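You operate a simulated robot arm through the tools that you are given. There is no shell and no other tool. Be economical: measure what you need, move in short steps, check, and stop when the job is done.

You run a simulated robot arm. Do the job below in one go: nothing can be reset, and whatever is moved stays where it is left.

TASK
Take the teal box on the top of the padded table and put it away on the top shelf of the orange rack. Put one of the white rags from the shelf of the padded table on top of the purple box there. Put the brush labelled "502" from the shelf of the padded table on the white bay and the brush labelled "254" on the top of the grey bench. Put the grey pot on the top of the padded table away on the fourth shelf from the bottom of the orange rack. Fetch the blue stopper and set it on the shelf of the padded table. Put the slotted pad marked "D" from the bench on the fourth shelf from the bottom of the orange rack and the slotted pad marked "F" on the shelf under the bench. The order is free. Set down upright: teal box, grey pot, blue stopper, slotted pad.

Only the result counts: the job must be done as asked and must still hold three seconds after the hand-in. Knocking over, shifting, dropping, spilling or breaking anything else fails it. Lids that push on must go on centred and level and be pressed home; caps that screw on are set level and turned clockwise until they are tight.

THE ROBOT
A 7-joint arm with a three-finger gripper on a trunk, on a base that drives. Base frame: it is fixed to the floor where the robot stands at the start and does not move with it; the origin is under the middle of the robot, x ahead of it, y to its left, z up; the surface under the hand at the start is at about z = 860. Units: mm, degrees, N and s.
With the tool pointing down near the work surface it reaches from about 100 to 880 mm from the robot's upright axis, wherever it stands. Its first joint turns from -166.0 to 166.0 degrees. Places, roughly: blue stopper (7x7x8 cm) [300, 300, 900]; brush [500, 750, 500]; fourth shelf of the orange rack [-3300, -4500, 1400]; grey pot [500, 750, 1000]; purple box (15x10x8 cm) [500, 400, 400]; shelf of the padded table [500, 300, 400]; shelf under the bench [500, -3700, 200]; slotted pad [500, -3000, 1000]; teal box (13x6x10 cm) [700, 100, 900]; top of the grey bench [500, -1700, 900]; top shelf of the orange rack [-3300, -4500, 1800]; white bay [400, 2400, 700]; white rag (8x5x4 cm) [500, 600, 400]. Payload 2.94 kg.
The tool frame sits at the grasp point between the pads (the TCP): z along the fingers, y along the line on which they close. The tips reach 30 mm beyond it. Largest opening 132 mm; the body of the gripper starts 107 mm behind the TCP.
Orientation is that of the tool frame in the base frame, as a unit quaternion [x, y, z, w]. With the fingers straight down and closing along the base's y, the tool's x points along the base's -x, its y along +y and its z along -z.

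THE INTERFACE
- The arm moves only by the tool move_arm. Its argument "deltas" is a list of rows, each an object of numbers (a shift or turn left out is 0, a gripper value left out holds the last): "tx", "ty", "tz": the shift along the base's x, y, z in mm; "ax", "ay", "az": the turn, a rotation vector about the base's x, y, z in degrees; "claw": the opening, from 0 (shut) to 1 (fully open). In form: [{"tx": .., "ty": .., "tz": .., "ax": .., "ay": .., "az": .., "claw": ..}, ...]. A call has 1 to 20 rows; each row is the pose to reach, as a shift and turn from the pose commanded when the call began. A row lasts 0.2 s, in which the tool goes at most 50 mm and 8.6 degrees; a call with a longer step from one row to the next is refused whole, and so is a gripper value outside its range. A pose out of reach is approached as far as the arm can. The call stops where the force on the tool passes 40 N (or 10 N more than at its start, if that is more) or the arm is blocked; 0.2 s more then pass. Each finger halts on what it meets, pressing with about 21 N; the grip force reading is that of the motor and also rises with nothing between the fingers. The clock runs only during rows and for 0.2 s after the last one: add rows that repeat a pose to give the fingers time. The reply holds the time, the measured pose of the TCP, the force on the tool along the base axes, the opening and the grip force, in the units named above and with some noise, with the torque about the TCP (base axes, N m) and any sound that the robot's microphone picked up.
- Cameras (640 x 400 px; columns grow to the right, rows downward): "scene" is now at [24.6, 172.1, 1547.6]; the picture's right is [-0.33, -0.94, 0.00], its down [-0.88, 0.31, -0.36] and it looks along [0.34, -0.12, -0.93] (base axes); focal length 227 px, centre (320, 200). "wrist" rides on the gripper at [72, 3, -144] in the tool frame; the picture's right is [-0.04, 1.00, 0.00], its down [-0.88, -0.04, -0.48] and it looks along [-0.48, -0.02, 0.88] (tool axes); focal length 256 px, centre (320, 200). There is no depth. A picture from a camera that has moved, and an enlarged one, comes with that camera's place and axes in the base frame and with its lens.
- get_image(camera): a new picture of that camera. It takes no simulated time.
- raise_lower(by): slides the trunk up (or, below 0, down) by that many mm; the arm and the scene camera ride with it, the base frame stays. It gives what a move gives, with no picture.
- steer(legs): drives the robot by 1 to 6 legs, each [ahead, left, turn to the left] in mm, mm and degrees, along the robot's own axes; the way and the turn of a leg run together, so that a leg with both is an arc; at most 1500 mm and 180 degrees a leg. The arm and the cameras ride along, it lands a little off, and it stops where it bumps. It gives what a move gives.
- pan_tilt(pan, tilt): turns the head with the scene camera to pan (to the left, within 143 degrees either way) and tilt (down, from -29 to 69), counted from straight ahead of the robot. It gives what a move gives.
- zoom(camera, box): a new picture of the part [left, top, right, bottom] of that camera's present view, enlarged. It takes no simulated time.
- finish_job(): hands the job in; it is judged then, once.

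Work in short steps. Places have to be worked out from the pictures, the camera data and where the tool is seen: move nearer, look again, correct. Check each grasp and each placing, and mend what went wrong. You have 483 turns and 220 pictures in all, those below and enlarged ones among them. Open the gripper and draw the arm clear of the work before you hand the job in, unless the task says otherwise; then end with one line.

The tools are called after "Emit:" as name(argument=value, ...) on one line, values as JSON. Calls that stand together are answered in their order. move_arm: Moves the arm, as the interface text tells. Its arguments: {"type":"object","properties":{"deltas":{"type":"array","items":{"type":"object","properties":{"tx":{"type":"number"},"ty":{"type":"number"},"tz":{"type":"number"},"ax":{"type":"number"},"ay":{"type":"number"},"az":{"type":"number"},"claw":{"type":"number"}}}}},"required":["deltas"]} The other tools are called the same way: raise_lower (by) slides the trunk up or down; steer (legs) drives the base; pan_tilt (pan, tilt) turns the head that bears the scene camera; get_image (camera) takes a picture; zoom (camera, box) takes an enlarged picture of a part of a camera's view; finish_job () hands the job in.

At the start:

```text
time: 0.0
position: [379.1, 379.2, 1137.7]
ee_rot: [0.0, 1.0, -0.001, 0.0]
wrist_force: [-0.2, -0.8, 0.5]
torque: [-0.02, 0.04, 0.01]
grip_width: 132.0
gripper_force: 0.0
trunk travel left (down, up): [-75.0, 465.0]
robot x, y, heading: [-0.2, -0.3, 0.1]
head pan, tilt: [-19.4, 68.8]
```

scene: 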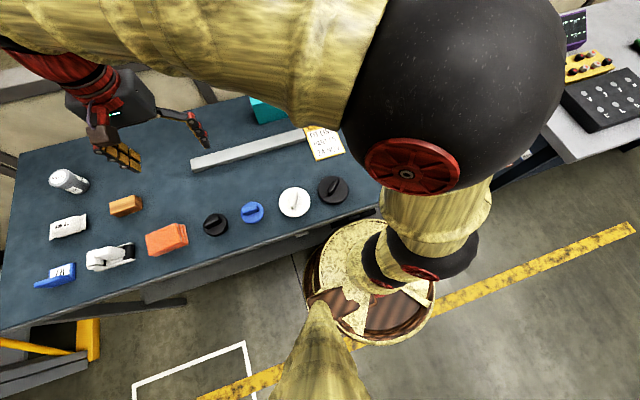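
wrist: 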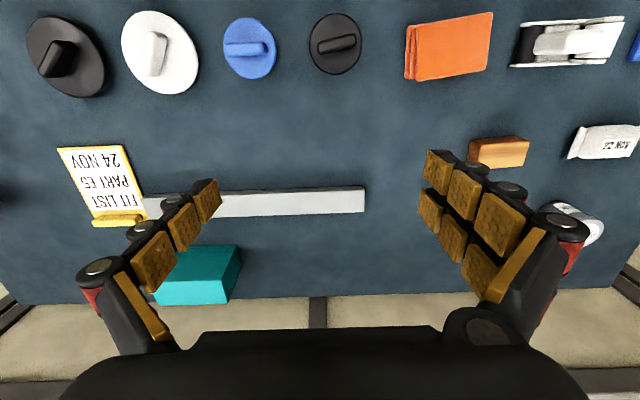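

I start by looking around with the head camera to learn the layout.

Emit:
pan_tilt(pan=35, tilt=45)

Emit:
get_image(camera="scene")

Emit:
pan_tilt(pan=-80, tilt=20)

Emit:
get_image(camera="scene")

Emit:
pan_tilt(pan=-135, tilt=10)

Emit:
get_image(camera="scene")

Emit:
pan_tilt(pan=80, tilt=20)

Emit:
get_image(camera="scene")

```text
time: 1.2
position: [378.6, 379.4, 1136.4]
ee_rot: [0.0, 1.0, 0.0, 0.0]
wrist_force: [-0.1, 0.0, 0.2]
torque: [0.0, 0.0, -0.02]
grip_width: 131.8
gripper_force: 0.1
trunk travel left (down, up): [-75.0, 465.0]
robot x, y, heading: [-1.8, 1.3, 0.0]
head pan, tilt: [35.0, 45.0]
```

```text
217 pictures are left
camera scene: at [38.5, 237.2, 1576.4], right [0.57, -0.82, 0.0], down [-0.58, -0.41, -0.71], along [0.58, 0.4, -0.71], focal length 227 px, centre (320, 200)
```

scene: 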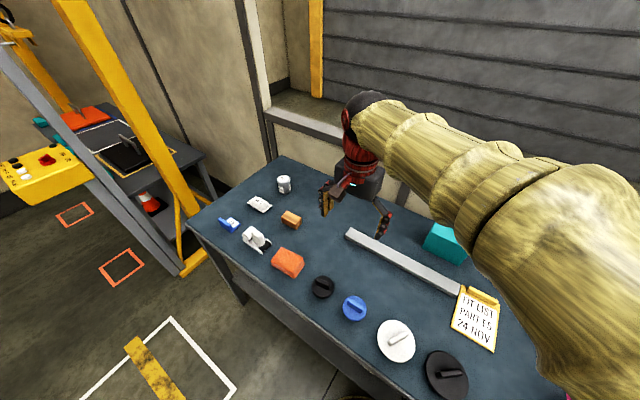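

```text
time: 3.2
position: [377.4, 379.1, 1136.5]
ee_rot: [0.0, 1.0, 0.0, 0.0]
wrist_force: [-0.5, -0.2, -0.7]
torque: [0.03, 0.02, 0.04]
grip_width: 132.0
gripper_force: 0.1
trunk travel left (down, up): [-75.0, 465.0]
robot x, y, heading: [-0.5, -4.2, -0.5]
head pan, tilt: [-80.0, 20.0]
```

```text
216 pictures are left
camera scene: at [-11.9, 98.9, 1615.2], right [-0.98, -0.17, 0.0], down [-0.06, 0.34, -0.94], along [0.16, -0.93, -0.34], focal length 227 px, centre (320, 200)
```

scene: 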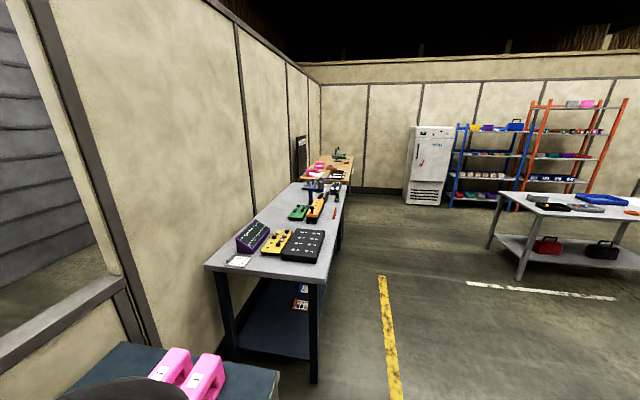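

```text
time: 4.4
position: [378.4, 379.0, 1137.1]
ee_rot: [0.0, 1.0, 0.0, 0.0]
wrist_force: [0.3, -0.3, -0.1]
torque: [0.01, 0.0, 0.01]
grip_width: 132.4
gripper_force: 0.1
trunk travel left (down, up): [-75.0, 465.0]
robot x, y, heading: [-0.4, 0.2, -0.2]
head pan, tilt: [-135.0, 10.0]
```

```text
215 pictures are left
camera scene: at [-93.8, 124.8, 1631.4], right [-0.71, 0.71, 0.0], down [0.12, 0.12, -0.98], along [-0.7, -0.7, -0.17], focal length 227 px, centre (320, 200)
```

scene: 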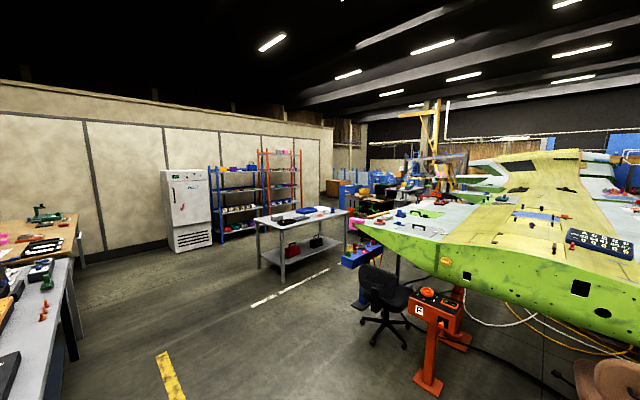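

```text
time: 7.5
position: [378.4, 380.8, 1137.4]
ee_rot: [0.0, 1.0, 0.0, 0.0]
wrist_force: [-0.6, 0.3, -0.1]
torque: [0.02, 0.0, 0.01]
grip_width: 132.0
gripper_force: 0.1
trunk travel left (down, up): [-75.0, 465.0]
robot x, y, heading: [-3.1, -0.5, 0.0]
head pan, tilt: [80.0, 20.0]
```

```text
214 pictures are left
camera scene: at [-11.9, 282.3, 1615.1], right [0.98, -0.17, 0.0], down [-0.06, -0.34, -0.94], along [0.16, 0.93, -0.34], focal length 227 px, centre (320, 200)
```

scene: 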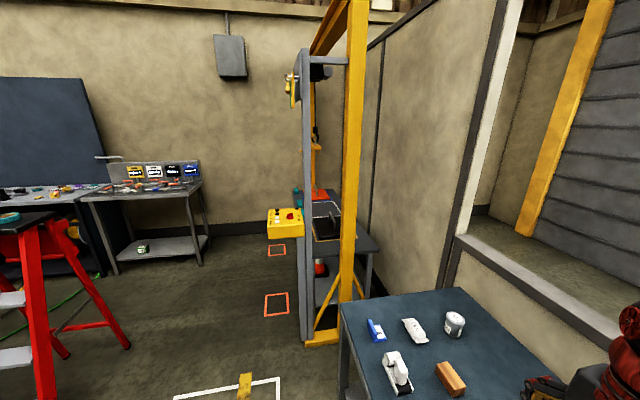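

Layout is clear. Now I back off to look at the padded table's shelf.

Emit:
steer(legs=[[-700, 0, 0], [0, 450, 0]])

Emit:
pan_tilt(pan=0, tilt=45)

Emit:
get_image(camera="scene")

```text
time: 13.8
position: [-320.3, 825.7, 1137.1]
ee_rot: [0.012, 1.0, 0.0, 0.001]
wrist_force: [0.3, 0.5, -0.3]
torque: [0.02, 0.03, -0.01]
grip_width: 132.0
gripper_force: 0.1
trunk travel left (down, up): [-75.0, 465.0]
robot x, y, heading: [-710.3, 454.8, -1.2]
head pan, tilt: [80.0, 20.0]
```

```text
time: 15.3
position: [-321.7, 825.9, 1136.4]
ee_rot: [0.013, 1.0, 0.0, -0.001]
wrist_force: [0.2, -0.2, 0.5]
torque: [0.0, 0.02, -0.04]
grip_width: 132.1
gripper_force: 0.1
trunk travel left (down, up): [-75.0, 465.0]
robot x, y, heading: [-707.4, 457.8, -1.3]
head pan, tilt: [0.0, 45.0]
```

```text
213 pictures are left
camera scene: at [-650.6, 645.0, 1576.5], right [-0.02, -1.0, 0.0], down [-0.71, 0.02, -0.71], along [0.71, -0.02, -0.71], focal length 227 px, centre (320, 200)
```

scene: 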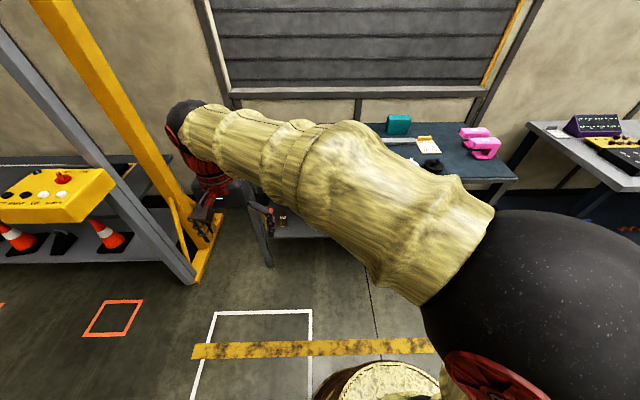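

I'll use the wrist camera for the shelf: bring the gripper level and low, in front of the robot.

Emit:
move_arm(deltas=[{"tx": 0, "ty": -30, "tz": -20}, {"tx": 0, "ty": -60, "tz": -40, "ay": -5}, {"tx": 0, "ty": -90, "tz": -60, "ay": -10}, {"tx": 0, "ty": -120, "tz": -90, "ay": -15}, {"tx": 0, "ty": -150, "tz": -120, "ay": -20}, {"tx": 0, "ty": -180, "tz": -150, "ay": -25}, {"tx": 0, "ty": -210, "tz": -180, "ay": -30}, {"tx": 0, "ty": -240, "tz": -210, "ay": -35}, {"tx": 0, "ty": -260, "tz": -240, "ay": -40}, {"tx": 0, "ty": -280, "tz": -270, "ay": -45}, {"tx": 10, "ty": -300, "tz": -300, "ay": -50}, {"tx": 20, "ty": -310, "tz": -330, "ay": -55}, {"tx": 30, "ty": -320, "tz": -360, "ay": -60}, {"tx": 40, "ty": -330, "tz": -390, "ay": -65}, {"tx": 50, "ty": -340, "tz": -420, "ay": -70}, {"tx": 60, "ty": -350, "tz": -450, "ay": -75}, {"tx": 70, "ty": -360, "tz": -470, "ay": -80}, {"tx": 80, "ty": -370, "tz": -490, "ay": -85}, {"tx": 80, "ty": -370, "tz": -500, "ay": -90}, {"tx": 80, "ty": -370, "tz": -500, "ay": -90}])

Emit:
get_image(camera="wrist")

Emit:
get_image(camera="scene")

```text
time: 19.5
position: [-183.9, 504.4, 640.8]
ee_rot: [-0.054, 0.71, -0.073, 0.698]
wrist_force: [-5.6, -1.0, -5.8]
torque: [-0.08, -0.56, 0.25]
grip_width: 131.8
gripper_force: 0.1
out of reach, approached as far as the arm can: row 14, 15, 16, 17, 18, 19, 20
trunk travel left (down, up): [-75.0, 465.0]
robot x, y, heading: [-709.9, 456.3, -1.4]
head pan, tilt: [0.0, 45.0]
```

```text
212 pictures are left
camera wrist: at [-328.2, 499.0, 570.8], right [0.03, 0.99, -0.14], down [-0.46, 0.13, 0.88], along [0.89, 0.04, 0.46], focal length 256 px, centre (320, 200)
```

wrist: 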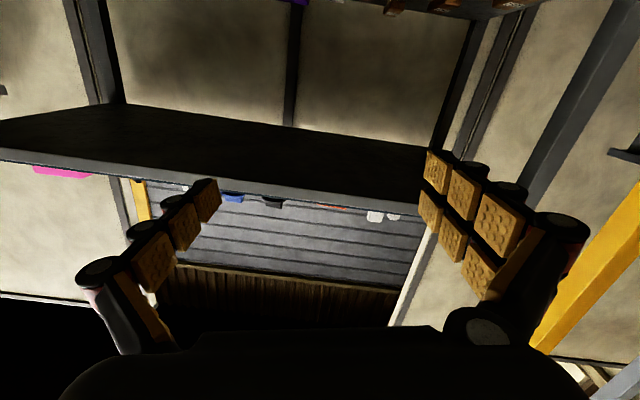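

```text
211 pictures are left
camera scene: at [-649.1, 645.1, 1575.9], right [-0.02, -1.0, 0.0], down [-0.71, 0.02, -0.71], along [0.71, -0.02, -0.71], focal length 227 px, centre (320, 200)
```

scene: 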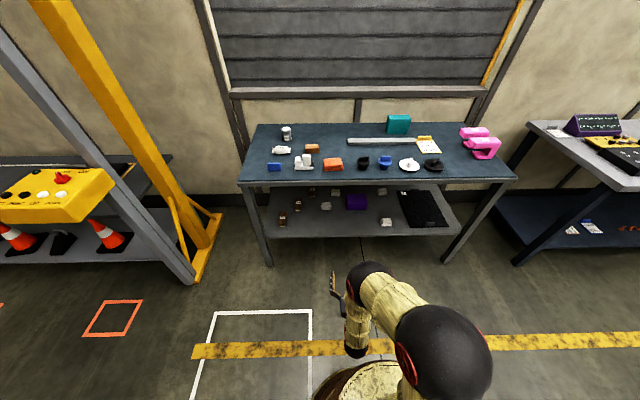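

The scene camera now sees the shelf. I zoom in on it.

Emit:
zoom(camera="scene", box=[250, 180, 450, 240])

Emit:
zoom(camera="scene", box=[240, 110, 520, 200])

```text
3.20 times, centred on (350, 210) of scene
camera zoom: at [-649.1, 645.1, 1575.9], right [-0.02, -1.0, 0.0], down [-0.71, 0.02, -0.71], along [0.71, -0.02, -0.71], focal length 726 px, centre (224, 168)
```

zoom: 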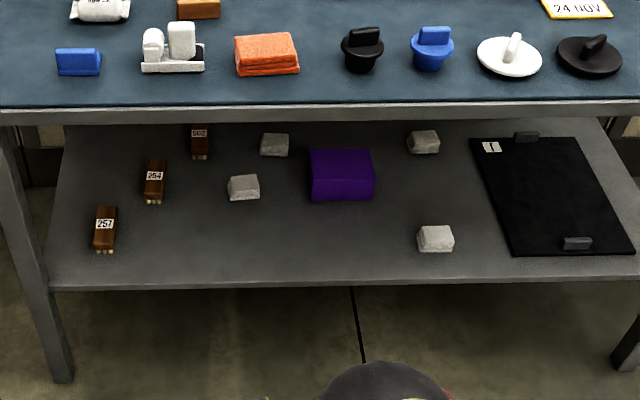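

```text
2.29 times, centred on (380, 155) of scene
camera zoom: at [-649.1, 645.1, 1575.9], right [-0.02, -1.0, 0.0], down [-0.71, 0.02, -0.71], along [0.71, -0.02, -0.71], focal length 518 px, centre (183, 303)
```

zoom: 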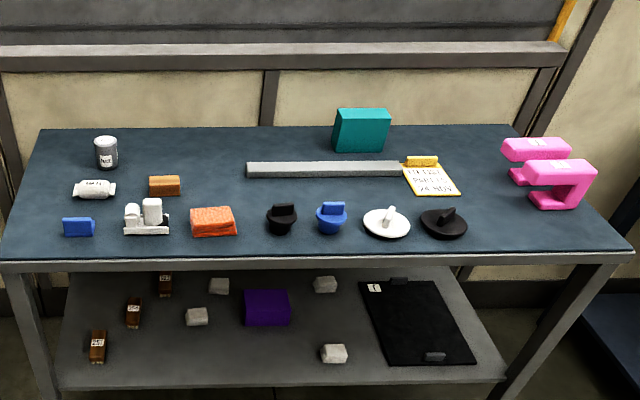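

Shelf items located (502 brush ≈[611,666], 254 ≈[481,768], rag near front ≈[299,185], purple box ≈[470,362]). I test the reach of a level gripper further out and lower, with the camera rolled to the top.

Emit:
move_arm(deltas=[{"tx": 40, "tz": 0}, {"tx": 80, "tz": -10}, {"tx": 120, "tz": -20}, {"tx": 160, "tz": -30}, {"tx": 200, "tz": -40}, {"tx": 200, "tz": -50, "ax": 8}, {"tx": 200, "tz": -60, "ax": 16}, {"tx": 200, "tz": -70, "ax": 24}, {"tx": 200, "tz": -80, "ax": 32}, {"tx": 200, "tz": -90, "ax": 40}, {"tx": 200, "tz": -100, "ax": 48}, {"tx": 200, "tz": -110, "ax": 56}, {"tx": 200, "tz": -120, "ax": 64}, {"tx": 200, "tz": -130, "ax": 72}, {"tx": 200, "tz": -140, "ax": 80}, {"tx": 200, "tz": -140, "ax": 88}, {"tx": 200, "tz": -140, "ax": 96}, {"tx": 200, "tz": -140, "ax": 104}, {"tx": 200, "tz": -140, "ax": 112}, {"tx": 200, "tz": -140, "ax": 120}])

Emit:
get_image(camera="scene")

```text
time: 21.4
position: [-102.9, 500.0, 421.4]
ee_rot: [-0.015, 0.83, -0.055, 0.555]
wrist_force: [-0.1, 1.0, -0.9]
torque: [-0.03, 0.01, -0.01]
grip_width: 132.0
gripper_force: 0.2
out of reach, approached as far as the arm can: row 1, 2, 3, 4, 5, 6, 7, 8, 9
trunk travel left (down, up): [-75.0, 465.0]
robot x, y, heading: [-712.0, 452.6, -1.4]
head pan, tilt: [0.0, 45.0]
stopped in row 9: the force on the tool passed its limit at 55 N (the readings are from after the stop); the commanded pose is now the measured one
```

```text
208 pictures are left
camera scene: at [-649.9, 645.1, 1576.4], right [-0.02, -1.0, 0.0], down [-0.71, 0.02, -0.71], along [0.71, -0.02, -0.71], focal length 227 px, centre (320, 200)
```

scene: 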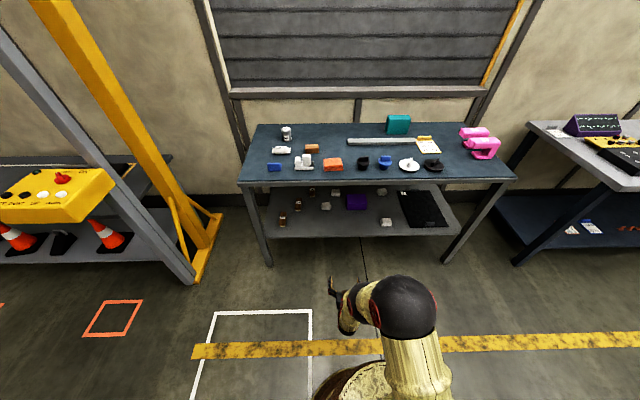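

The arm stopped on a limit. I check the wrist roll and further-reach behaviour gently from here, raising a bit first.

Emit:
move_arm(deltas=[{"tx": 20, "tz": 20}, {"tx": 40, "tz": 40}, {"tx": 60, "tz": 60}, {"tx": 80, "tz": 80}, {"tx": 100, "tz": 80, "ay": -6}, {"tx": 120, "tz": 80, "ay": -12}, {"tx": 120, "tz": 80, "ay": -18}])

```text
time: 23.0
position: [18.7, 506.7, 500.3]
ee_rot: [-0.004, 0.733, -0.06, 0.678]
wrist_force: [-0.2, -0.3, 0.7]
torque: [-0.04, 0.03, 0.01]
grip_width: 132.0
gripper_force: 0.0
out of reach, approached as far as the arm can: row 2, 3, 6, 7
trunk travel left (down, up): [-75.0, 465.0]
robot x, y, heading: [-709.9, 457.0, -1.4]
head pan, tilt: [0.0, 45.0]
```

Level at 730 mm reach works. Now try rolling the wrist about the tool axis.

Emit:
move_arm(deltas=[{"ax": 8}, {"ax": 16}, {"ax": 24}, {"ax": 32}, {"ax": 40}, {"ax": 48}, {"ax": 56}, {"ax": 64}, {"ax": 72}, {"ax": 80}, {"ax": 88}, {"ax": 96}, {"ax": 104}, {"ax": 112}, {"ax": 120}, {"ax": 128}, {"ax": 136}, {"ax": 144}, {"ax": 152}, {"ax": 160}])

Emit:
get_image(camera="scene")

```text
time: 27.2
position: [17.9, 510.7, 501.8]
ee_rot: [0.017, 0.735, -0.036, 0.677]
wrist_force: [-0.8, -0.8, 0.3]
torque: [0.01, -0.02, -0.01]
grip_width: 131.8
gripper_force: 0.1
out of reach, approached as far as the arm can: row 1, 2, 3, 4, 5, 6, 7, 8, 9, 10, 11, 12, 13, 14, 15, 16, 17, 18, 19, 20
trunk travel left (down, up): [-75.0, 465.0]
robot x, y, heading: [-706.8, 456.0, -1.4]
head pan, tilt: [0.0, 45.0]
```

```text
207 pictures are left
camera scene: at [-650.5, 644.8, 1576.5], right [-0.02, -1.0, 0.0], down [-0.71, 0.02, -0.71], along [0.71, -0.02, -0.71], focal length 227 px, centre (320, 200)
```

scene: 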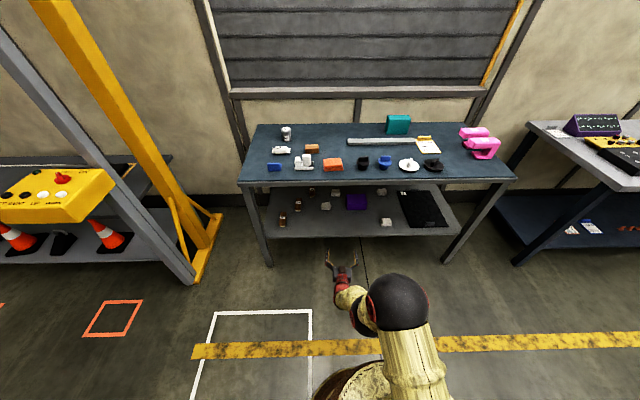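

Blocked in that direction; I try the other one.

Emit:
move_arm(deltas=[{"ax": 0}, {"ax": -8}, {"ax": -16}, {"ax": -24}, {"ax": -32}, {"ax": -40}, {"ax": -48}, {"ax": -56}, {"ax": -64}, {"ax": -72}, {"ax": -80}, {"ax": -88}])

```text
time: 29.8
position: [18.9, 512.3, 499.2]
ee_rot: [0.457, -0.504, 0.538, -0.498]
wrist_force: [-2.7, -0.7, -2.3]
torque: [0.01, -0.17, 0.06]
grip_width: 130.4
gripper_force: 0.1
trunk travel left (down, up): [-75.0, 465.0]
robot x, y, heading: [-706.3, 454.7, -1.3]
head pan, tilt: [0.0, 45.0]
```

Now at about 90° roll, so rolling is possible. I continue towards camera-on-top.

Emit:
move_arm(deltas=[{"ax": 8}, {"ax": 16}, {"ax": 24}, {"ax": 32}, {"ax": 40}, {"ax": 48}, {"ax": 56}, {"ax": 64}, {"ax": 72}, {"ax": 80}, {"ax": 88}, {"ax": 94}])

Emit:
get_image(camera="scene")

Emit:
get_image(camera="wrist")

```text
time: 32.4
position: [18.5, 511.6, 500.5]
ee_rot: [0.017, 0.736, -0.036, 0.676]
wrist_force: [0.5, 0.0, 1.2]
torque: [0.01, 0.07, -0.02]
grip_width: 132.2
gripper_force: 0.1
out of reach, approached as far as the arm can: row 12
trunk travel left (down, up): [-75.0, 465.0]
robot x, y, heading: [-712.8, 456.3, -1.3]
head pan, tilt: [0.0, 45.0]
```

```text
206 pictures are left
camera scene: at [-650.6, 644.7, 1576.5], right [-0.02, -1.0, 0.0], down [-0.71, 0.02, -0.71], along [0.71, -0.02, -0.71], focal length 227 px, centre (320, 200)
```

scene: 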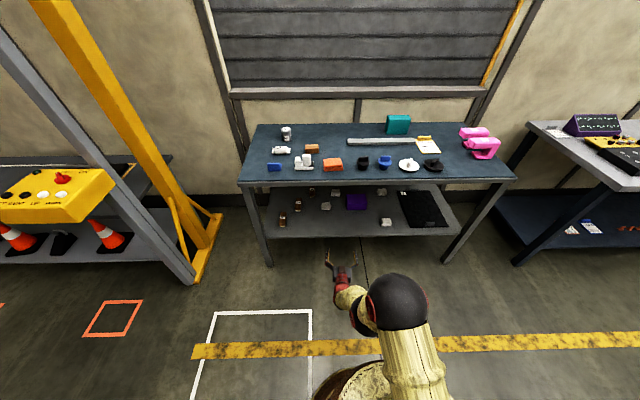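

```text
205 pictures are left
camera wrist: at [-130.8, 523.7, 438.6], right [0.08, 1.0, 0.01], down [-0.4, 0.02, 0.92], along [0.91, -0.08, 0.4], focal length 256 px, centre (320, 200)
```

wrist: 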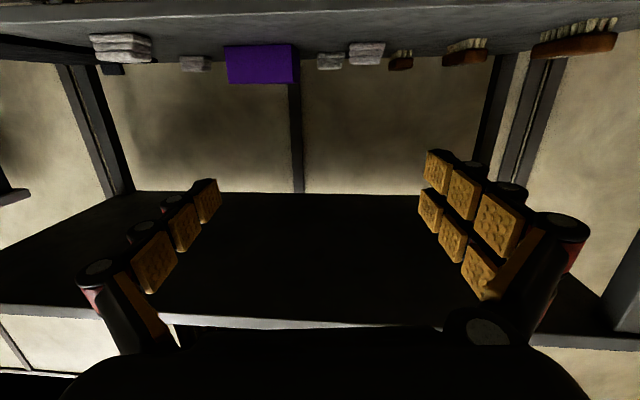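

The commanded pose resets when out of reach, so negative roll is the free direction. Rolling −160 then finishing to −180.

Emit:
move_arm(deltas=[{"ax": -8}, {"ax": -16}, {"ax": -24}, {"ax": -32}, {"ax": -40}, {"ax": -48}, {"ax": -56}, {"ax": -64}, {"ax": -72}, {"ax": -80}, {"ax": -88}, {"ax": -96}, {"ax": -104}, {"ax": -112}, {"ax": -120}, {"ax": -128}, {"ax": -136}, {"ax": -144}, {"ax": -152}, {"ax": -160}])

Emit:
move_arm(deltas=[{"ax": -7}, {"ax": -14}, {"ax": -20}])

Emit:
get_image(camera="wrist")

```text
time: 36.6
position: [7.2, 563.2, 502.3]
ee_rot: [0.662, -0.113, 0.732, -0.114]
wrist_force: [0.2, 0.5, -0.3]
torque: [0.0, -0.01, 0.02]
grip_width: 131.9
gripper_force: 0.1
out of reach, approached as far as the arm can: row 12, 13, 14, 15, 16, 17, 18, 19, 20
trunk travel left (down, up): [-75.0, 465.0]
robot x, y, heading: [-709.9, 453.9, -1.4]
head pan, tilt: [0.0, 45.0]
```

```text
time: 37.4
position: [6.1, 577.2, 501.0]
ee_rot: [0.672, 0.011, 0.74, 0.007]
wrist_force: [0.1, 0.4, -0.3]
torque: [0.01, 0.0, -0.02]
grip_width: 132.0
gripper_force: 0.0
out of reach, approached as far as the arm can: row 2, 3
trunk travel left (down, up): [-75.0, 465.0]
robot x, y, heading: [-709.5, 454.2, -1.5]
head pan, tilt: [0.0, 45.0]
```

```text
204 pictures are left
camera wrist: at [-145.2, 575.4, 558.9], right [0.01, -1.0, -0.02], down [-0.39, 0.01, -0.92], along [0.92, 0.01, -0.39], focal length 256 px, centre (320, 200)
```

wrist: 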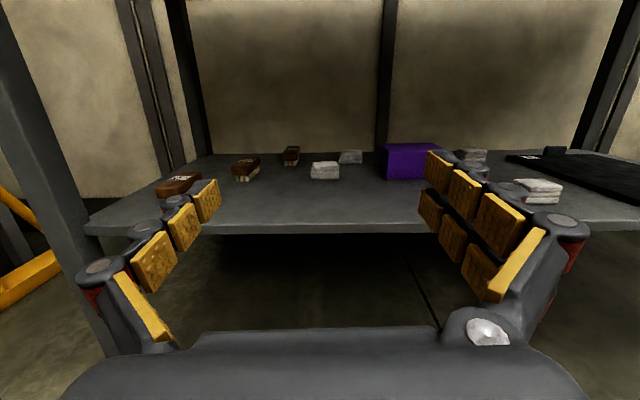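

Camera-on-top level grip works, and items line up. Next I lower the trunk and test a more stretched arm, which will keep the forearm under the table top.

Emit:
raise_lower(by=-75)

Emit:
move_arm(deltas=[{"tx": 30, "ty": -20, "tz": 10, "ay": 3}, {"tx": 60, "ty": -40, "tz": 20, "ay": 6}, {"tx": 90, "ty": -60, "tz": 30, "ay": 9}, {"tx": 120, "ty": -80, "tz": 40, "ay": 12}, {"tx": 150, "ty": -100, "tz": 50, "ay": 15}, {"tx": 150, "ty": -100, "tz": 50, "ay": 15}])

Emit:
get_image(camera="scene")

```text
time: 38.5
position: [6.4, 577.9, 426.9]
ee_rot: [0.672, 0.01, 0.74, 0.007]
wrist_force: [0.5, 0.0, 0.3]
torque: [-0.02, -0.03, 0.01]
grip_width: 132.0
gripper_force: 0.0
trunk travel left (down, up): [0.0, 540.0]
robot x, y, heading: [-706.9, 458.5, -1.5]
head pan, tilt: [0.0, 45.0]
```

```text
time: 39.9
position: [162.4, 520.2, 479.7]
ee_rot: [0.766, -0.01, 0.641, 0.031]
wrist_force: [-0.3, 0.4, 1.3]
torque: [-0.01, 0.03, 0.01]
grip_width: 132.1
gripper_force: 0.2
out of reach, approached as far as the arm can: row 1, 2, 3, 4, 5, 6
trunk travel left (down, up): [0.0, 540.0]
robot x, y, heading: [-712.0, 454.2, -1.5]
head pan, tilt: [0.0, 45.0]
```

```text
203 pictures are left
camera scene: at [-650.5, 644.7, 1501.5], right [-0.02, -1.0, 0.0], down [-0.71, 0.02, -0.71], along [0.71, -0.02, -0.71], focal length 227 px, centre (320, 200)
```

scene: 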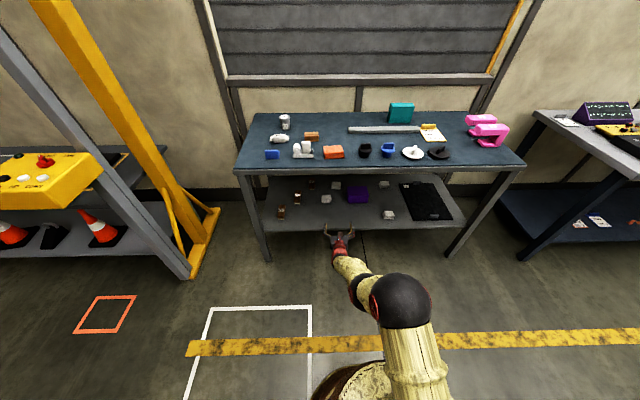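

Stretched reach ≈870 mm at z 480 works. I align sideways with brush 502 (y≈666), narrow the gripper, and look.

Emit:
steer(legs=[[0, 150, 1.5]])

Emit:
move_arm(deltas=[{"claw": 0.6}, {"claw": 0.6}, {"claw": 0.6}])

Emit:
get_image(camera="wrist")

```text
time: 41.3
position: [161.2, 688.6, 479.4]
ee_rot: [0.766, 0.0, 0.643, 0.021]
wrist_force: [0.5, -0.6, -0.1]
torque: [-0.01, 0.0, 0.0]
grip_width: 132.1
gripper_force: 0.0
trunk travel left (down, up): [0.0, 540.0]
robot x, y, heading: [-709.7, 606.6, -0.1]
head pan, tilt: [0.0, 45.0]
```

```text
time: 42.1
position: [161.1, 690.1, 479.0]
ee_rot: [0.766, -0.001, 0.643, 0.023]
wrist_force: [-0.1, -1.2, -0.1]
torque: [0.04, -0.03, 0.04]
grip_width: 79.1
gripper_force: 0.1
trunk travel left (down, up): [0.0, 540.0]
robot x, y, heading: [-707.2, 602.1, -0.0]
head pan, tilt: [0.0, 45.0]
```

```text
202 pictures are left
camera wrist: at [31.1, 692.6, 574.4], right [-0.04, -1.0, -0.01], down [-0.62, 0.03, -0.78], along [0.78, -0.02, -0.62], focal length 256 px, centre (320, 200)
```

wrist: 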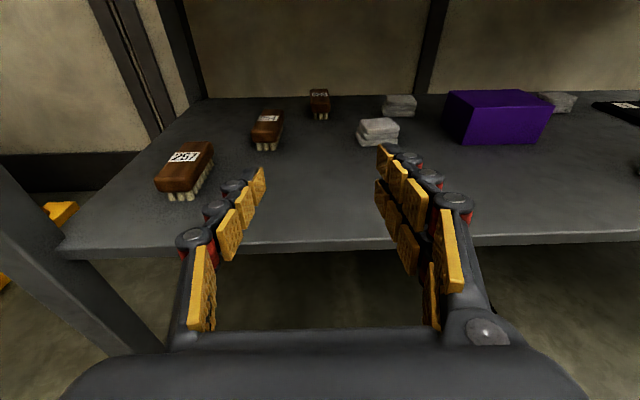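

I zoom on the far brush to verify the label and its axis.

Emit:
zoom(camera="wrist", box=[240, 80, 420, 160])

```text
3.56 times, centred on (330, 120) of wrist
camera zoom: at [31.1, 692.6, 574.4], right [-0.04, -1.0, -0.01], down [-0.62, 0.03, -0.78], along [0.78, -0.02, -0.62], focal length 910 px, centre (284, 484)
```

zoom: 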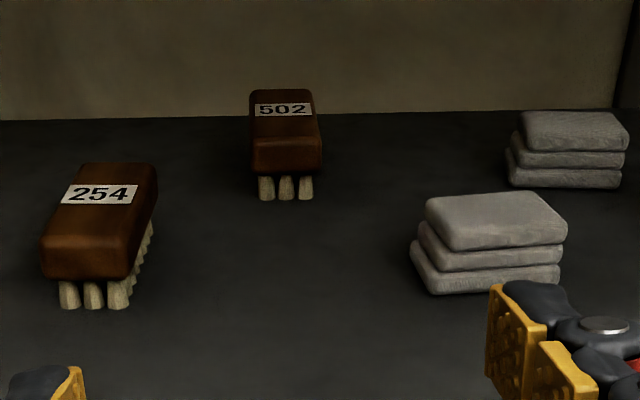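

Comparing both cameras, the shelf surface is nearer z≈350, brush 502 spanning x≈614–700, y≈673, well aligned with the tool. I test how low the arm can go at this reach.

Emit:
move_arm(deltas=[{"tz": -20}, {"tz": -40}, {"tz": -60}, {"tz": -80}, {"tz": -100}, {"tz": -100}])

Emit:
get_image(camera="scene")

```text
time: 43.5
position: [160.6, 689.1, 379.6]
ee_rot: [0.766, -0.002, 0.642, 0.024]
wrist_force: [0.0, 0.1, 0.5]
torque: [0.02, -0.01, 0.0]
grip_width: 79.0
gripper_force: 0.0
trunk travel left (down, up): [0.0, 540.0]
robot x, y, heading: [-705.6, 601.9, 0.2]
head pan, tilt: [0.0, 45.0]
```

```text
200 pictures are left
camera scene: at [-653.7, 792.3, 1501.5], right [0.0, -1.0, 0.0], down [-0.71, 0.0, -0.71], along [0.71, 0.0, -0.71], focal length 227 px, centre (320, 200)
```

scene: 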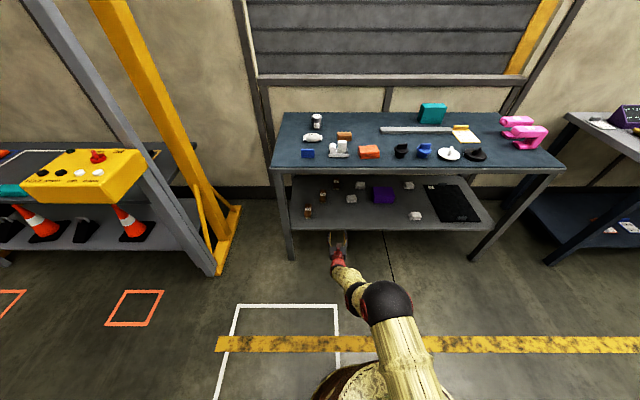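

Good, it reaches z 380. Raise again and drive in partway, watching table clearance.

Emit:
move_arm(deltas=[{"tz": 20}, {"tz": 50}, {"tz": 80}, {"tz": 90}])

Emit:
steer(legs=[[0, -15, 0], [300, 0, 0]])

Emit:
get_image(camera="scene")

Emit:
get_image(camera="wrist")

```text
time: 44.5
position: [161.6, 689.8, 469.1]
ee_rot: [0.767, 0.0, 0.641, 0.022]
wrist_force: [0.5, -0.7, -0.9]
torque: [-0.01, -0.02, -0.01]
grip_width: 79.5
gripper_force: 0.0
trunk travel left (down, up): [0.0, 540.0]
robot x, y, heading: [-705.3, 601.3, -0.1]
head pan, tilt: [0.0, 45.0]
```

```text
time: 46.9
position: [465.6, 686.5, 469.7]
ee_rot: [0.766, 0.003, 0.642, 0.019]
wrist_force: [-0.3, 0.2, 0.4]
torque: [0.0, -0.01, -0.02]
grip_width: 79.3
gripper_force: 0.0
trunk travel left (down, up): [0.0, 540.0]
robot x, y, heading: [-402.7, 591.0, 0.8]
head pan, tilt: [0.0, 45.0]
```

```text
199 pictures are left
camera scene: at [-350.5, 780.1, 1501.5], right [0.01, -1.0, 0.0], down [-0.71, -0.01, -0.71], along [0.71, 0.01, -0.71], focal length 227 px, centre (320, 200)
```

scene: 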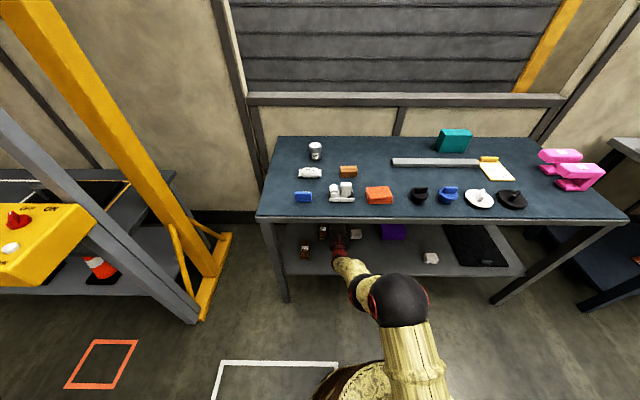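

```text
198 pictures are left
camera wrist: at [335.8, 688.2, 564.8], right [-0.03, -1.0, -0.01], down [-0.62, 0.02, -0.78], along [0.78, -0.01, -0.62], focal length 256 px, centre (320, 200)
```

wrist: 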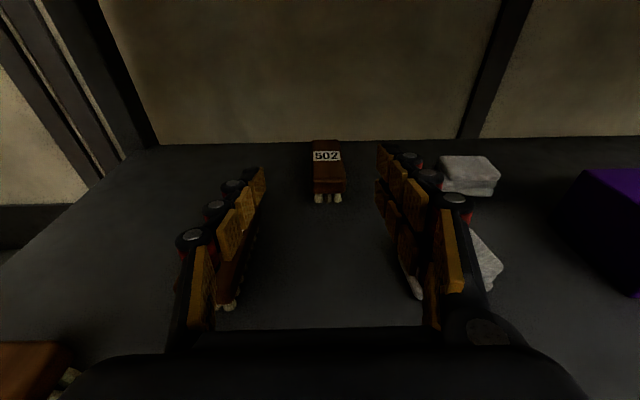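

Brush 502 is x≈601–691, y≈672. I drive the remaining 172 mm, correcting heading and sideways.

Emit:
steer(legs=[[172, -4, -0.8]])

Emit:
get_image(camera="wrist")

Emit:
get_image(camera="scene")

```text
time: 48.4
position: [641.5, 674.2, 469.9]
ee_rot: [0.766, 0.0, 0.642, 0.022]
wrist_force: [0.4, 0.4, -0.6]
torque: [0.03, 0.02, 0.0]
grip_width: 79.1
gripper_force: 0.0
trunk travel left (down, up): [0.0, 540.0]
robot x, y, heading: [-227.3, 587.8, -0.0]
head pan, tilt: [0.0, 45.0]
```

```text
197 pictures are left
camera wrist: at [510.9, 677.3, 564.8], right [-0.04, -1.0, -0.01], down [-0.62, 0.03, -0.78], along [0.78, -0.02, -0.62], focal length 256 px, centre (320, 200)
```

wrist: 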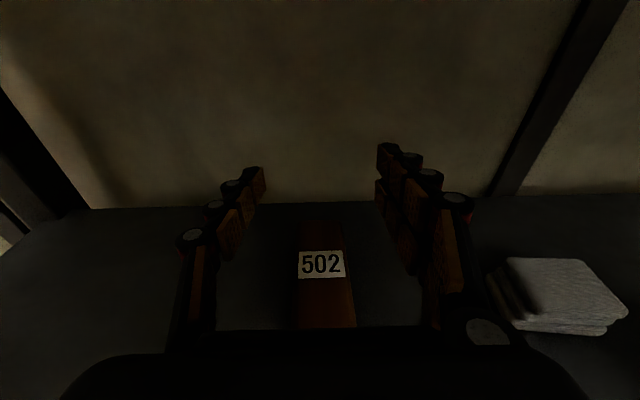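

```text
196 pictures are left
camera scene: at [-174.3, 776.7, 1501.5], right [0.0, -1.0, 0.0], down [-0.71, 0.0, -0.71], along [0.71, 0.0, -0.71], focal length 227 px, centre (320, 200)
```

scene: 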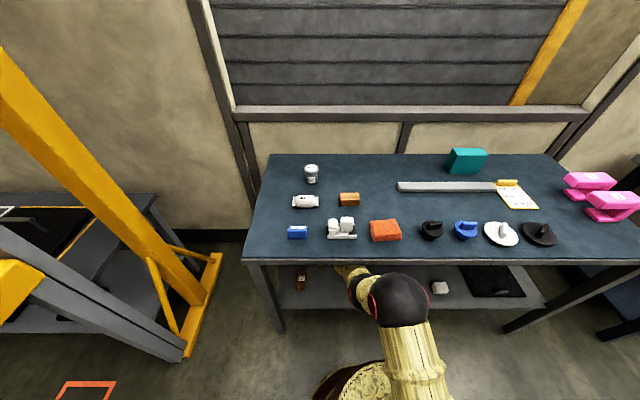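

Well centred over brush 502. Lower to z≈382 and close.

Emit:
move_arm(deltas=[{"tz": -20}, {"tz": -40}, {"tz": -60}, {"tz": -75}, {"tz": -87}, {"tz": -87, "claw": 0.2}, {"tz": -87, "claw": 0.2}, {"tz": -87, "claw": 0.2}, {"tz": -87, "claw": 0.2}])

Emit:
get_image(camera="wrist")

```text
time: 50.4
position: [643.2, 674.2, 386.8]
ee_rot: [0.764, -0.002, 0.645, 0.023]
wrist_force: [-4.6, 1.3, 31.9]
torque: [0.67, 3.58, -0.18]
grip_width: 43.6
gripper_force: 21.4
trunk travel left (down, up): [0.0, 540.0]
robot x, y, heading: [-228.3, 586.7, 0.4]
head pan, tilt: [0.0, 45.0]
```

```text
195 pictures are left
camera wrist: at [511.6, 678.7, 481.2], right [-0.04, -1.0, -0.01], down [-0.62, 0.03, -0.79], along [0.79, -0.03, -0.62], focal length 256 px, centre (320, 200)
```

wrist: 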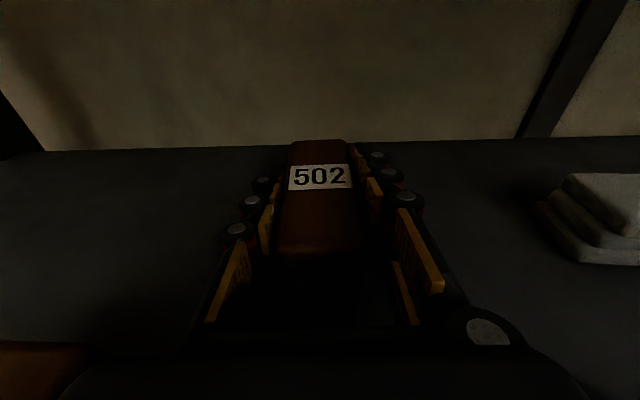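

Grip holds the brush at 43.6 mm; a light contact with the shelf below. Lift.

Emit:
move_arm(deltas=[{"tz": 10, "claw": 0.2}, {"tz": 30}, {"tz": 55}, {"tz": 75}, {"tz": 75}])

Emit:
get_image(camera="wrist")

```text
time: 51.6
position: [640.8, 672.2, 455.5]
ee_rot: [0.766, -0.002, 0.642, 0.024]
wrist_force: [0.5, -0.2, -0.9]
torque: [0.03, 0.02, 0.0]
grip_width: 43.5
gripper_force: 20.2
trunk travel left (down, up): [0.0, 540.0]
robot x, y, heading: [-229.4, 583.6, 0.3]
head pan, tilt: [0.0, 45.0]
```

```text
194 pictures are left
camera wrist: at [511.0, 676.3, 551.5], right [-0.04, -1.0, -0.01], down [-0.62, 0.03, -0.78], along [0.78, -0.03, -0.62], focal length 256 px, centre (320, 200)
```

wrist: 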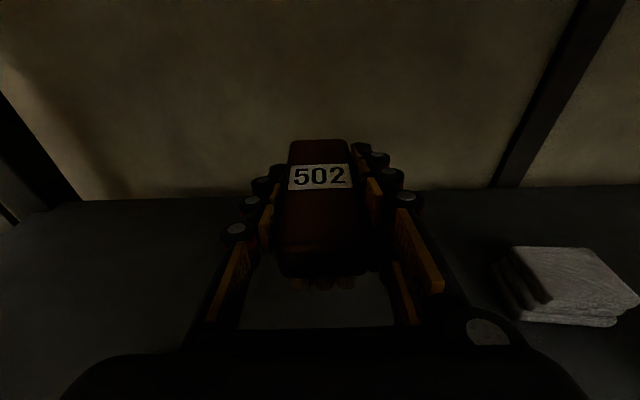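

Lifted. Back straight out of the shelf, then look towards the white bay.

Emit:
steer(legs=[[-750, 0, 0]])

Emit:
pan_tilt(pan=55, tilt=25)

Emit:
get_image(camera="scene")

```text
time: 55.5
position: [-87.7, 682.7, 457.4]
ee_rot: [0.766, 0.008, 0.642, 0.016]
wrist_force: [-0.6, 0.6, -1.9]
torque: [0.0, 0.01, 0.0]
grip_width: 43.2
gripper_force: 21.1
trunk travel left (down, up): [0.0, 540.0]
robot x, y, heading: [-955.2, 577.4, 1.3]
head pan, tilt: [0.0, 45.0]
```

```text
time: 56.8
position: [-87.2, 683.4, 456.7]
ee_rot: [0.767, 0.008, 0.642, 0.016]
wrist_force: [0.0, 0.2, -1.1]
torque: [0.0, 0.0, -0.04]
grip_width: 43.3
gripper_force: 21.2
trunk travel left (down, up): [0.0, 540.0]
robot x, y, heading: [-953.0, 575.4, 1.7]
head pan, tilt: [55.0, 25.0]
```

```text
193 pictures are left
camera scene: at [-935.2, 842.7, 1532.0], right [0.83, -0.55, 0.0], down [-0.23, -0.35, -0.91], along [0.5, 0.75, -0.42], focal length 227 px, centre (320, 200)
```

scene: 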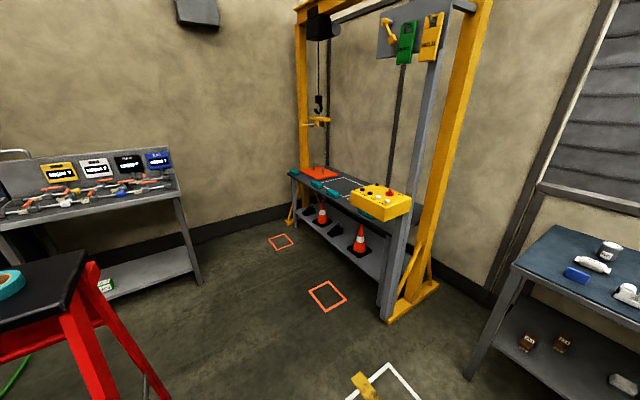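

The white bay is the outlined rectangle on the hoist's table, about [440,2450,700]. I raise the trunk and drive sideways to it.

Emit:
raise_lower(by=420)

Emit:
steer(legs=[[0, 900, -1.7], [0, 920, 0]])

Emit:
pan_tilt(pan=0, tilt=40)

Emit:
get_image(camera="scene")

Emit:
get_image(camera="wrist")

```text
refused: 420 is not a number from -400 to 400
```

```text
time: 59.4
position: [-94.1, 1060.7, 455.5]
ee_rot: [0.767, 0.0, 0.641, 0.023]
wrist_force: [-0.6, 0.4, -0.6]
torque: [-0.01, 0.02, 0.0]
grip_width: 43.3
gripper_force: 20.9
trunk travel left (down, up): [0.0, 540.0]
robot x, y, heading: [-961.3, 976.4, 0.1]
head pan, tilt: [55.0, 25.0]
stopped in leg 1: the robot was blocked; the commanded pose is now the measured one
```

```text
time: 60.6
position: [-95.4, 1059.8, 456.2]
ee_rot: [0.766, -0.002, 0.642, 0.025]
wrist_force: [-0.4, 0.0, -1.8]
torque: [-0.02, -0.02, 0.04]
grip_width: 43.5
gripper_force: 20.7
trunk travel left (down, up): [0.0, 540.0]
robot x, y, heading: [-963.4, 974.1, -0.1]
head pan, tilt: [0.0, 40.0]
```

```text
192 pictures are left
camera scene: at [-905.5, 1165.5, 1508.7], right [0.0, -1.0, 0.0], down [-0.64, 0.0, -0.77], along [0.77, 0.0, -0.64], focal length 227 px, centre (320, 200)
```

scene: 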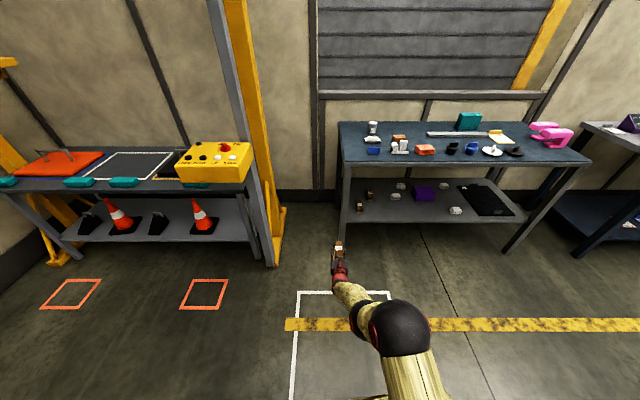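

```text
191 pictures are left
camera wrist: at [-224.2, 1064.0, 551.3], right [-0.04, -1.0, -0.01], down [-0.62, 0.03, -0.78], along [0.78, -0.03, -0.62], focal length 256 px, centre (320, 200)
```

wrist: 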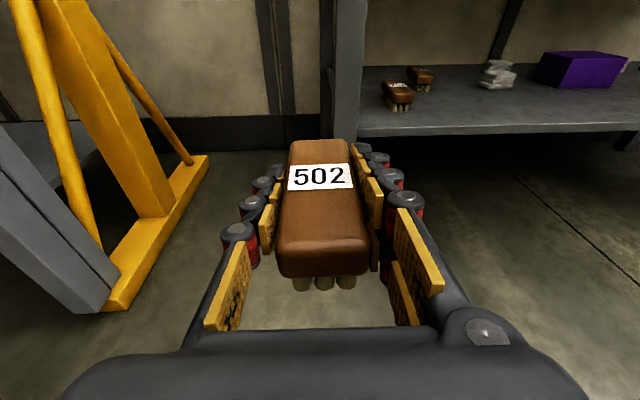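

Something blocked the base at its left. I look left to see what, and raise the trunk meanwhile.

Emit:
raise_lower(by=400)

Emit:
pan_tilt(pan=100, tilt=50)

Emit:
get_image(camera="scene")

```text
time: 64.5
position: [-93.3, 1061.1, 855.6]
ee_rot: [0.767, -0.002, 0.642, 0.024]
wrist_force: [-0.2, -0.7, -1.5]
torque: [-0.01, 0.0, -0.01]
grip_width: 43.3
gripper_force: 21.1
trunk travel left (down, up): [-400.0, 140.0]
robot x, y, heading: [-960.3, 971.8, 0.1]
head pan, tilt: [0.0, 40.0]
```

```text
time: 66.2
position: [-93.1, 1059.4, 856.5]
ee_rot: [0.767, -0.001, 0.641, 0.023]
wrist_force: [-0.1, -0.9, -0.8]
torque: [0.02, 0.0, -0.01]
grip_width: 43.2
gripper_force: 21.2
trunk travel left (down, up): [-400.0, 140.0]
robot x, y, heading: [-961.7, 979.6, 0.1]
head pan, tilt: [100.0, 50.0]
```

```text
190 pictures are left
camera scene: at [-1003.7, 1241.2, 1894.6], right [0.98, 0.17, 0.0], down [0.13, -0.75, -0.64], along [-0.11, 0.63, -0.77], focal length 227 px, centre (320, 200)
```

scene: 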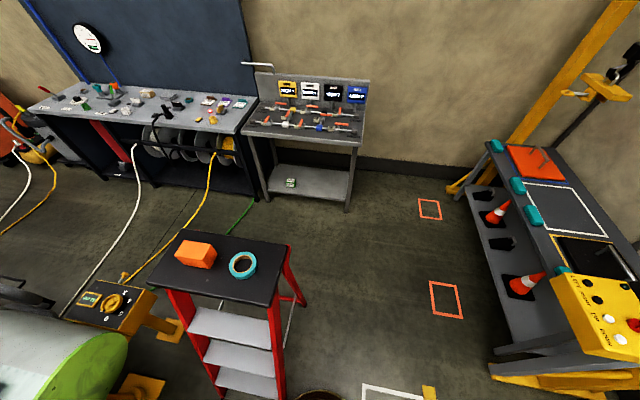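

The red step ladder (at x<-1250) blocked the base; it stands unchanged. I go round: move ahead, turn to face -y, back along y, then turn to face the bay.

Emit:
steer(legs=[[160, 0, 0], [0, 0, -90], [-1320, 0, 0]])

Emit:
pan_tilt(pan=135, tilt=40)

Emit:
get_image(camera="scene")

```text
time: 77.6
position: [-720.5, 1398.4, 855.3]
ee_rot: [-0.536, 0.548, -0.433, -0.474]
wrist_force: [0.1, 0.0, -1.2]
torque: [0.02, 0.02, 0.01]
grip_width: 43.4
gripper_force: 20.7
trunk travel left (down, up): [-400.0, 140.0]
robot x, y, heading: [-788.4, 2262.8, -91.2]
head pan, tilt: [100.0, 50.0]
```

```text
time: 78.6
position: [-721.0, 1398.9, 856.3]
ee_rot: [-0.536, 0.548, -0.432, -0.475]
wrist_force: [-1.3, 0.3, -0.7]
torque: [0.01, 0.0, 0.03]
grip_width: 43.3
gripper_force: 21.1
trunk travel left (down, up): [-400.0, 140.0]
robot x, y, heading: [-790.2, 2265.2, -91.0]
head pan, tilt: [135.0, 40.0]
```

```text
189 pictures are left
camera scene: at [-536.8, 2353.9, 1908.8], right [0.69, -0.72, 0.0], down [-0.46, -0.45, -0.77], along [0.55, 0.53, -0.64], focal length 227 px, centre (320, 200)
```

scene: 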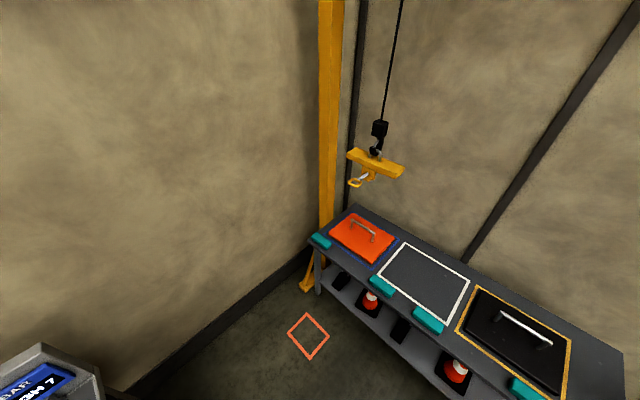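

The white bay centre is about [386,2410]. I shift, turn to face it, and look.

Emit:
steer(legs=[[-50, -160, 0], [0, 0, 91]])

Emit:
pan_tilt(pan=0, tilt=40)

Emit:
get_image(camera="scene")

Emit:
get_image(camera="wrist")

```text
time: 83.9
position: [-79.0, 2425.7, 855.6]
ee_rot: [0.767, 0.007, 0.641, 0.016]
wrist_force: [0.2, 0.0, -1.5]
torque: [-0.01, 0.02, -0.01]
grip_width: 43.5
gripper_force: 21.5
trunk travel left (down, up): [-400.0, 140.0]
robot x, y, heading: [-945.5, 2320.7, 1.4]
head pan, tilt: [135.0, 40.0]
```

```text
time: 86.1
position: [-79.5, 2426.9, 856.5]
ee_rot: [0.767, 0.007, 0.642, 0.017]
wrist_force: [-1.1, 0.0, -1.4]
torque: [0.03, -0.03, 0.01]
grip_width: 43.4
gripper_force: 20.7
trunk travel left (down, up): [-400.0, 140.0]
robot x, y, heading: [-947.1, 2322.7, 1.5]
head pan, tilt: [0.0, 40.0]
```

```text
188 pictures are left
camera scene: at [-892.6, 2513.6, 1908.7], right [0.02, -1.0, 0.0], down [-0.64, -0.02, -0.77], along [0.77, 0.02, -0.64], focal length 227 px, centre (320, 200)
```

scene: 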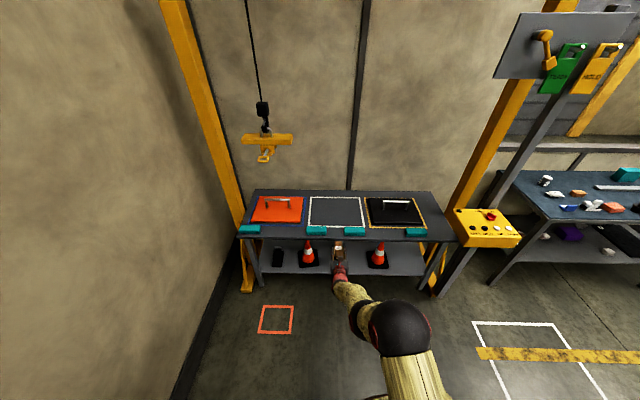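

```text
187 pictures are left
camera wrist: at [-209.1, 2428.0, 951.4], right [-0.02, -1.0, -0.01], down [-0.62, 0.02, -0.78], along [0.78, -0.01, -0.62], focal length 256 px, centre (320, 200)
```

wrist: 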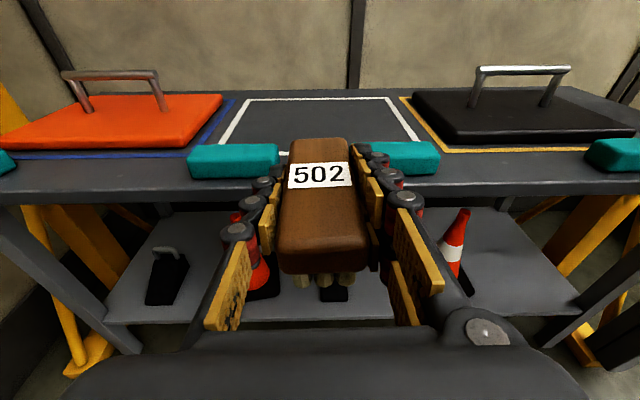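

Bay spans about x 243–600, y 2232–2625. I drive forward to bring the brush over its centre.

Emit:
steer(legs=[[485, 5, -1.5]])

Emit:
get_image(camera="wrist")

```text
time: 89.0
position: [415.1, 2415.7, 855.2]
ee_rot: [0.767, -0.003, 0.642, 0.025]
wrist_force: [0.1, -0.3, -1.3]
torque: [0.0, 0.0, 0.02]
grip_width: 43.3
gripper_force: 21.1
trunk travel left (down, up): [-400.0, 140.0]
robot x, y, heading: [-455.3, 2333.4, -0.3]
head pan, tilt: [0.0, 40.0]
```

```text
186 pictures are left
camera wrist: at [284.7, 2419.9, 951.0], right [-0.04, -1.0, -0.01], down [-0.62, 0.03, -0.78], along [0.78, -0.03, -0.62], focal length 256 px, centre (320, 200)
```

wrist: 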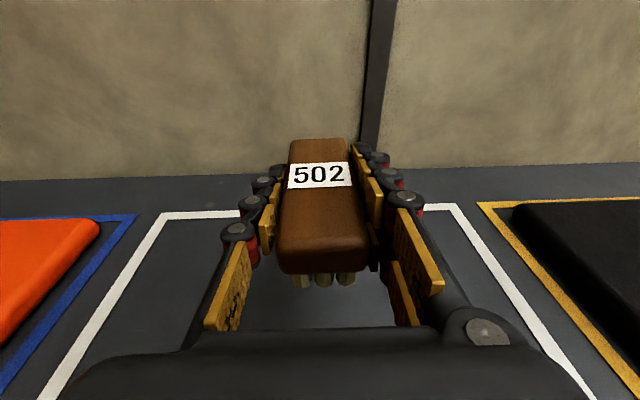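

Centred. Lower in small steps towards the table until contact shows.

Emit:
move_arm(deltas=[{"tz": -25}, {"tz": -50}, {"tz": -75}, {"tz": -90}, {"tz": -95}, {"tz": -100}])

Emit:
get_image(camera="wrist")

```text
time: 90.4
position: [414.3, 2415.7, 755.6]
ee_rot: [0.767, -0.003, 0.642, 0.026]
wrist_force: [-0.5, 0.6, -1.1]
torque: [0.02, -0.01, 0.04]
grip_width: 43.3
gripper_force: 20.5
trunk travel left (down, up): [-400.0, 140.0]
robot x, y, heading: [-455.4, 2334.1, -0.1]
head pan, tilt: [0.0, 40.0]
```

```text
185 pictures are left
camera wrist: at [284.7, 2420.3, 851.3], right [-0.05, -1.0, -0.01], down [-0.62, 0.03, -0.78], along [0.78, -0.03, -0.62], focal length 256 px, centre (320, 200)
```

wrist: 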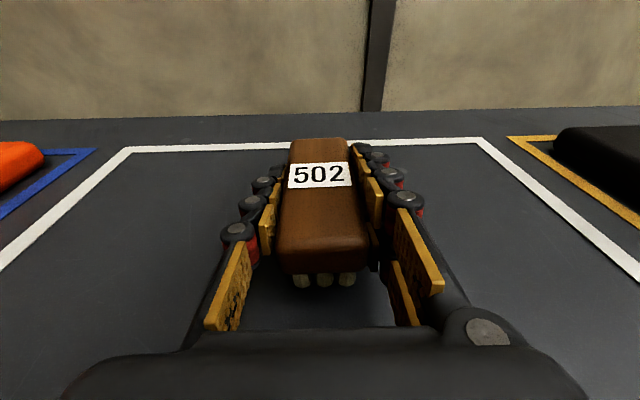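

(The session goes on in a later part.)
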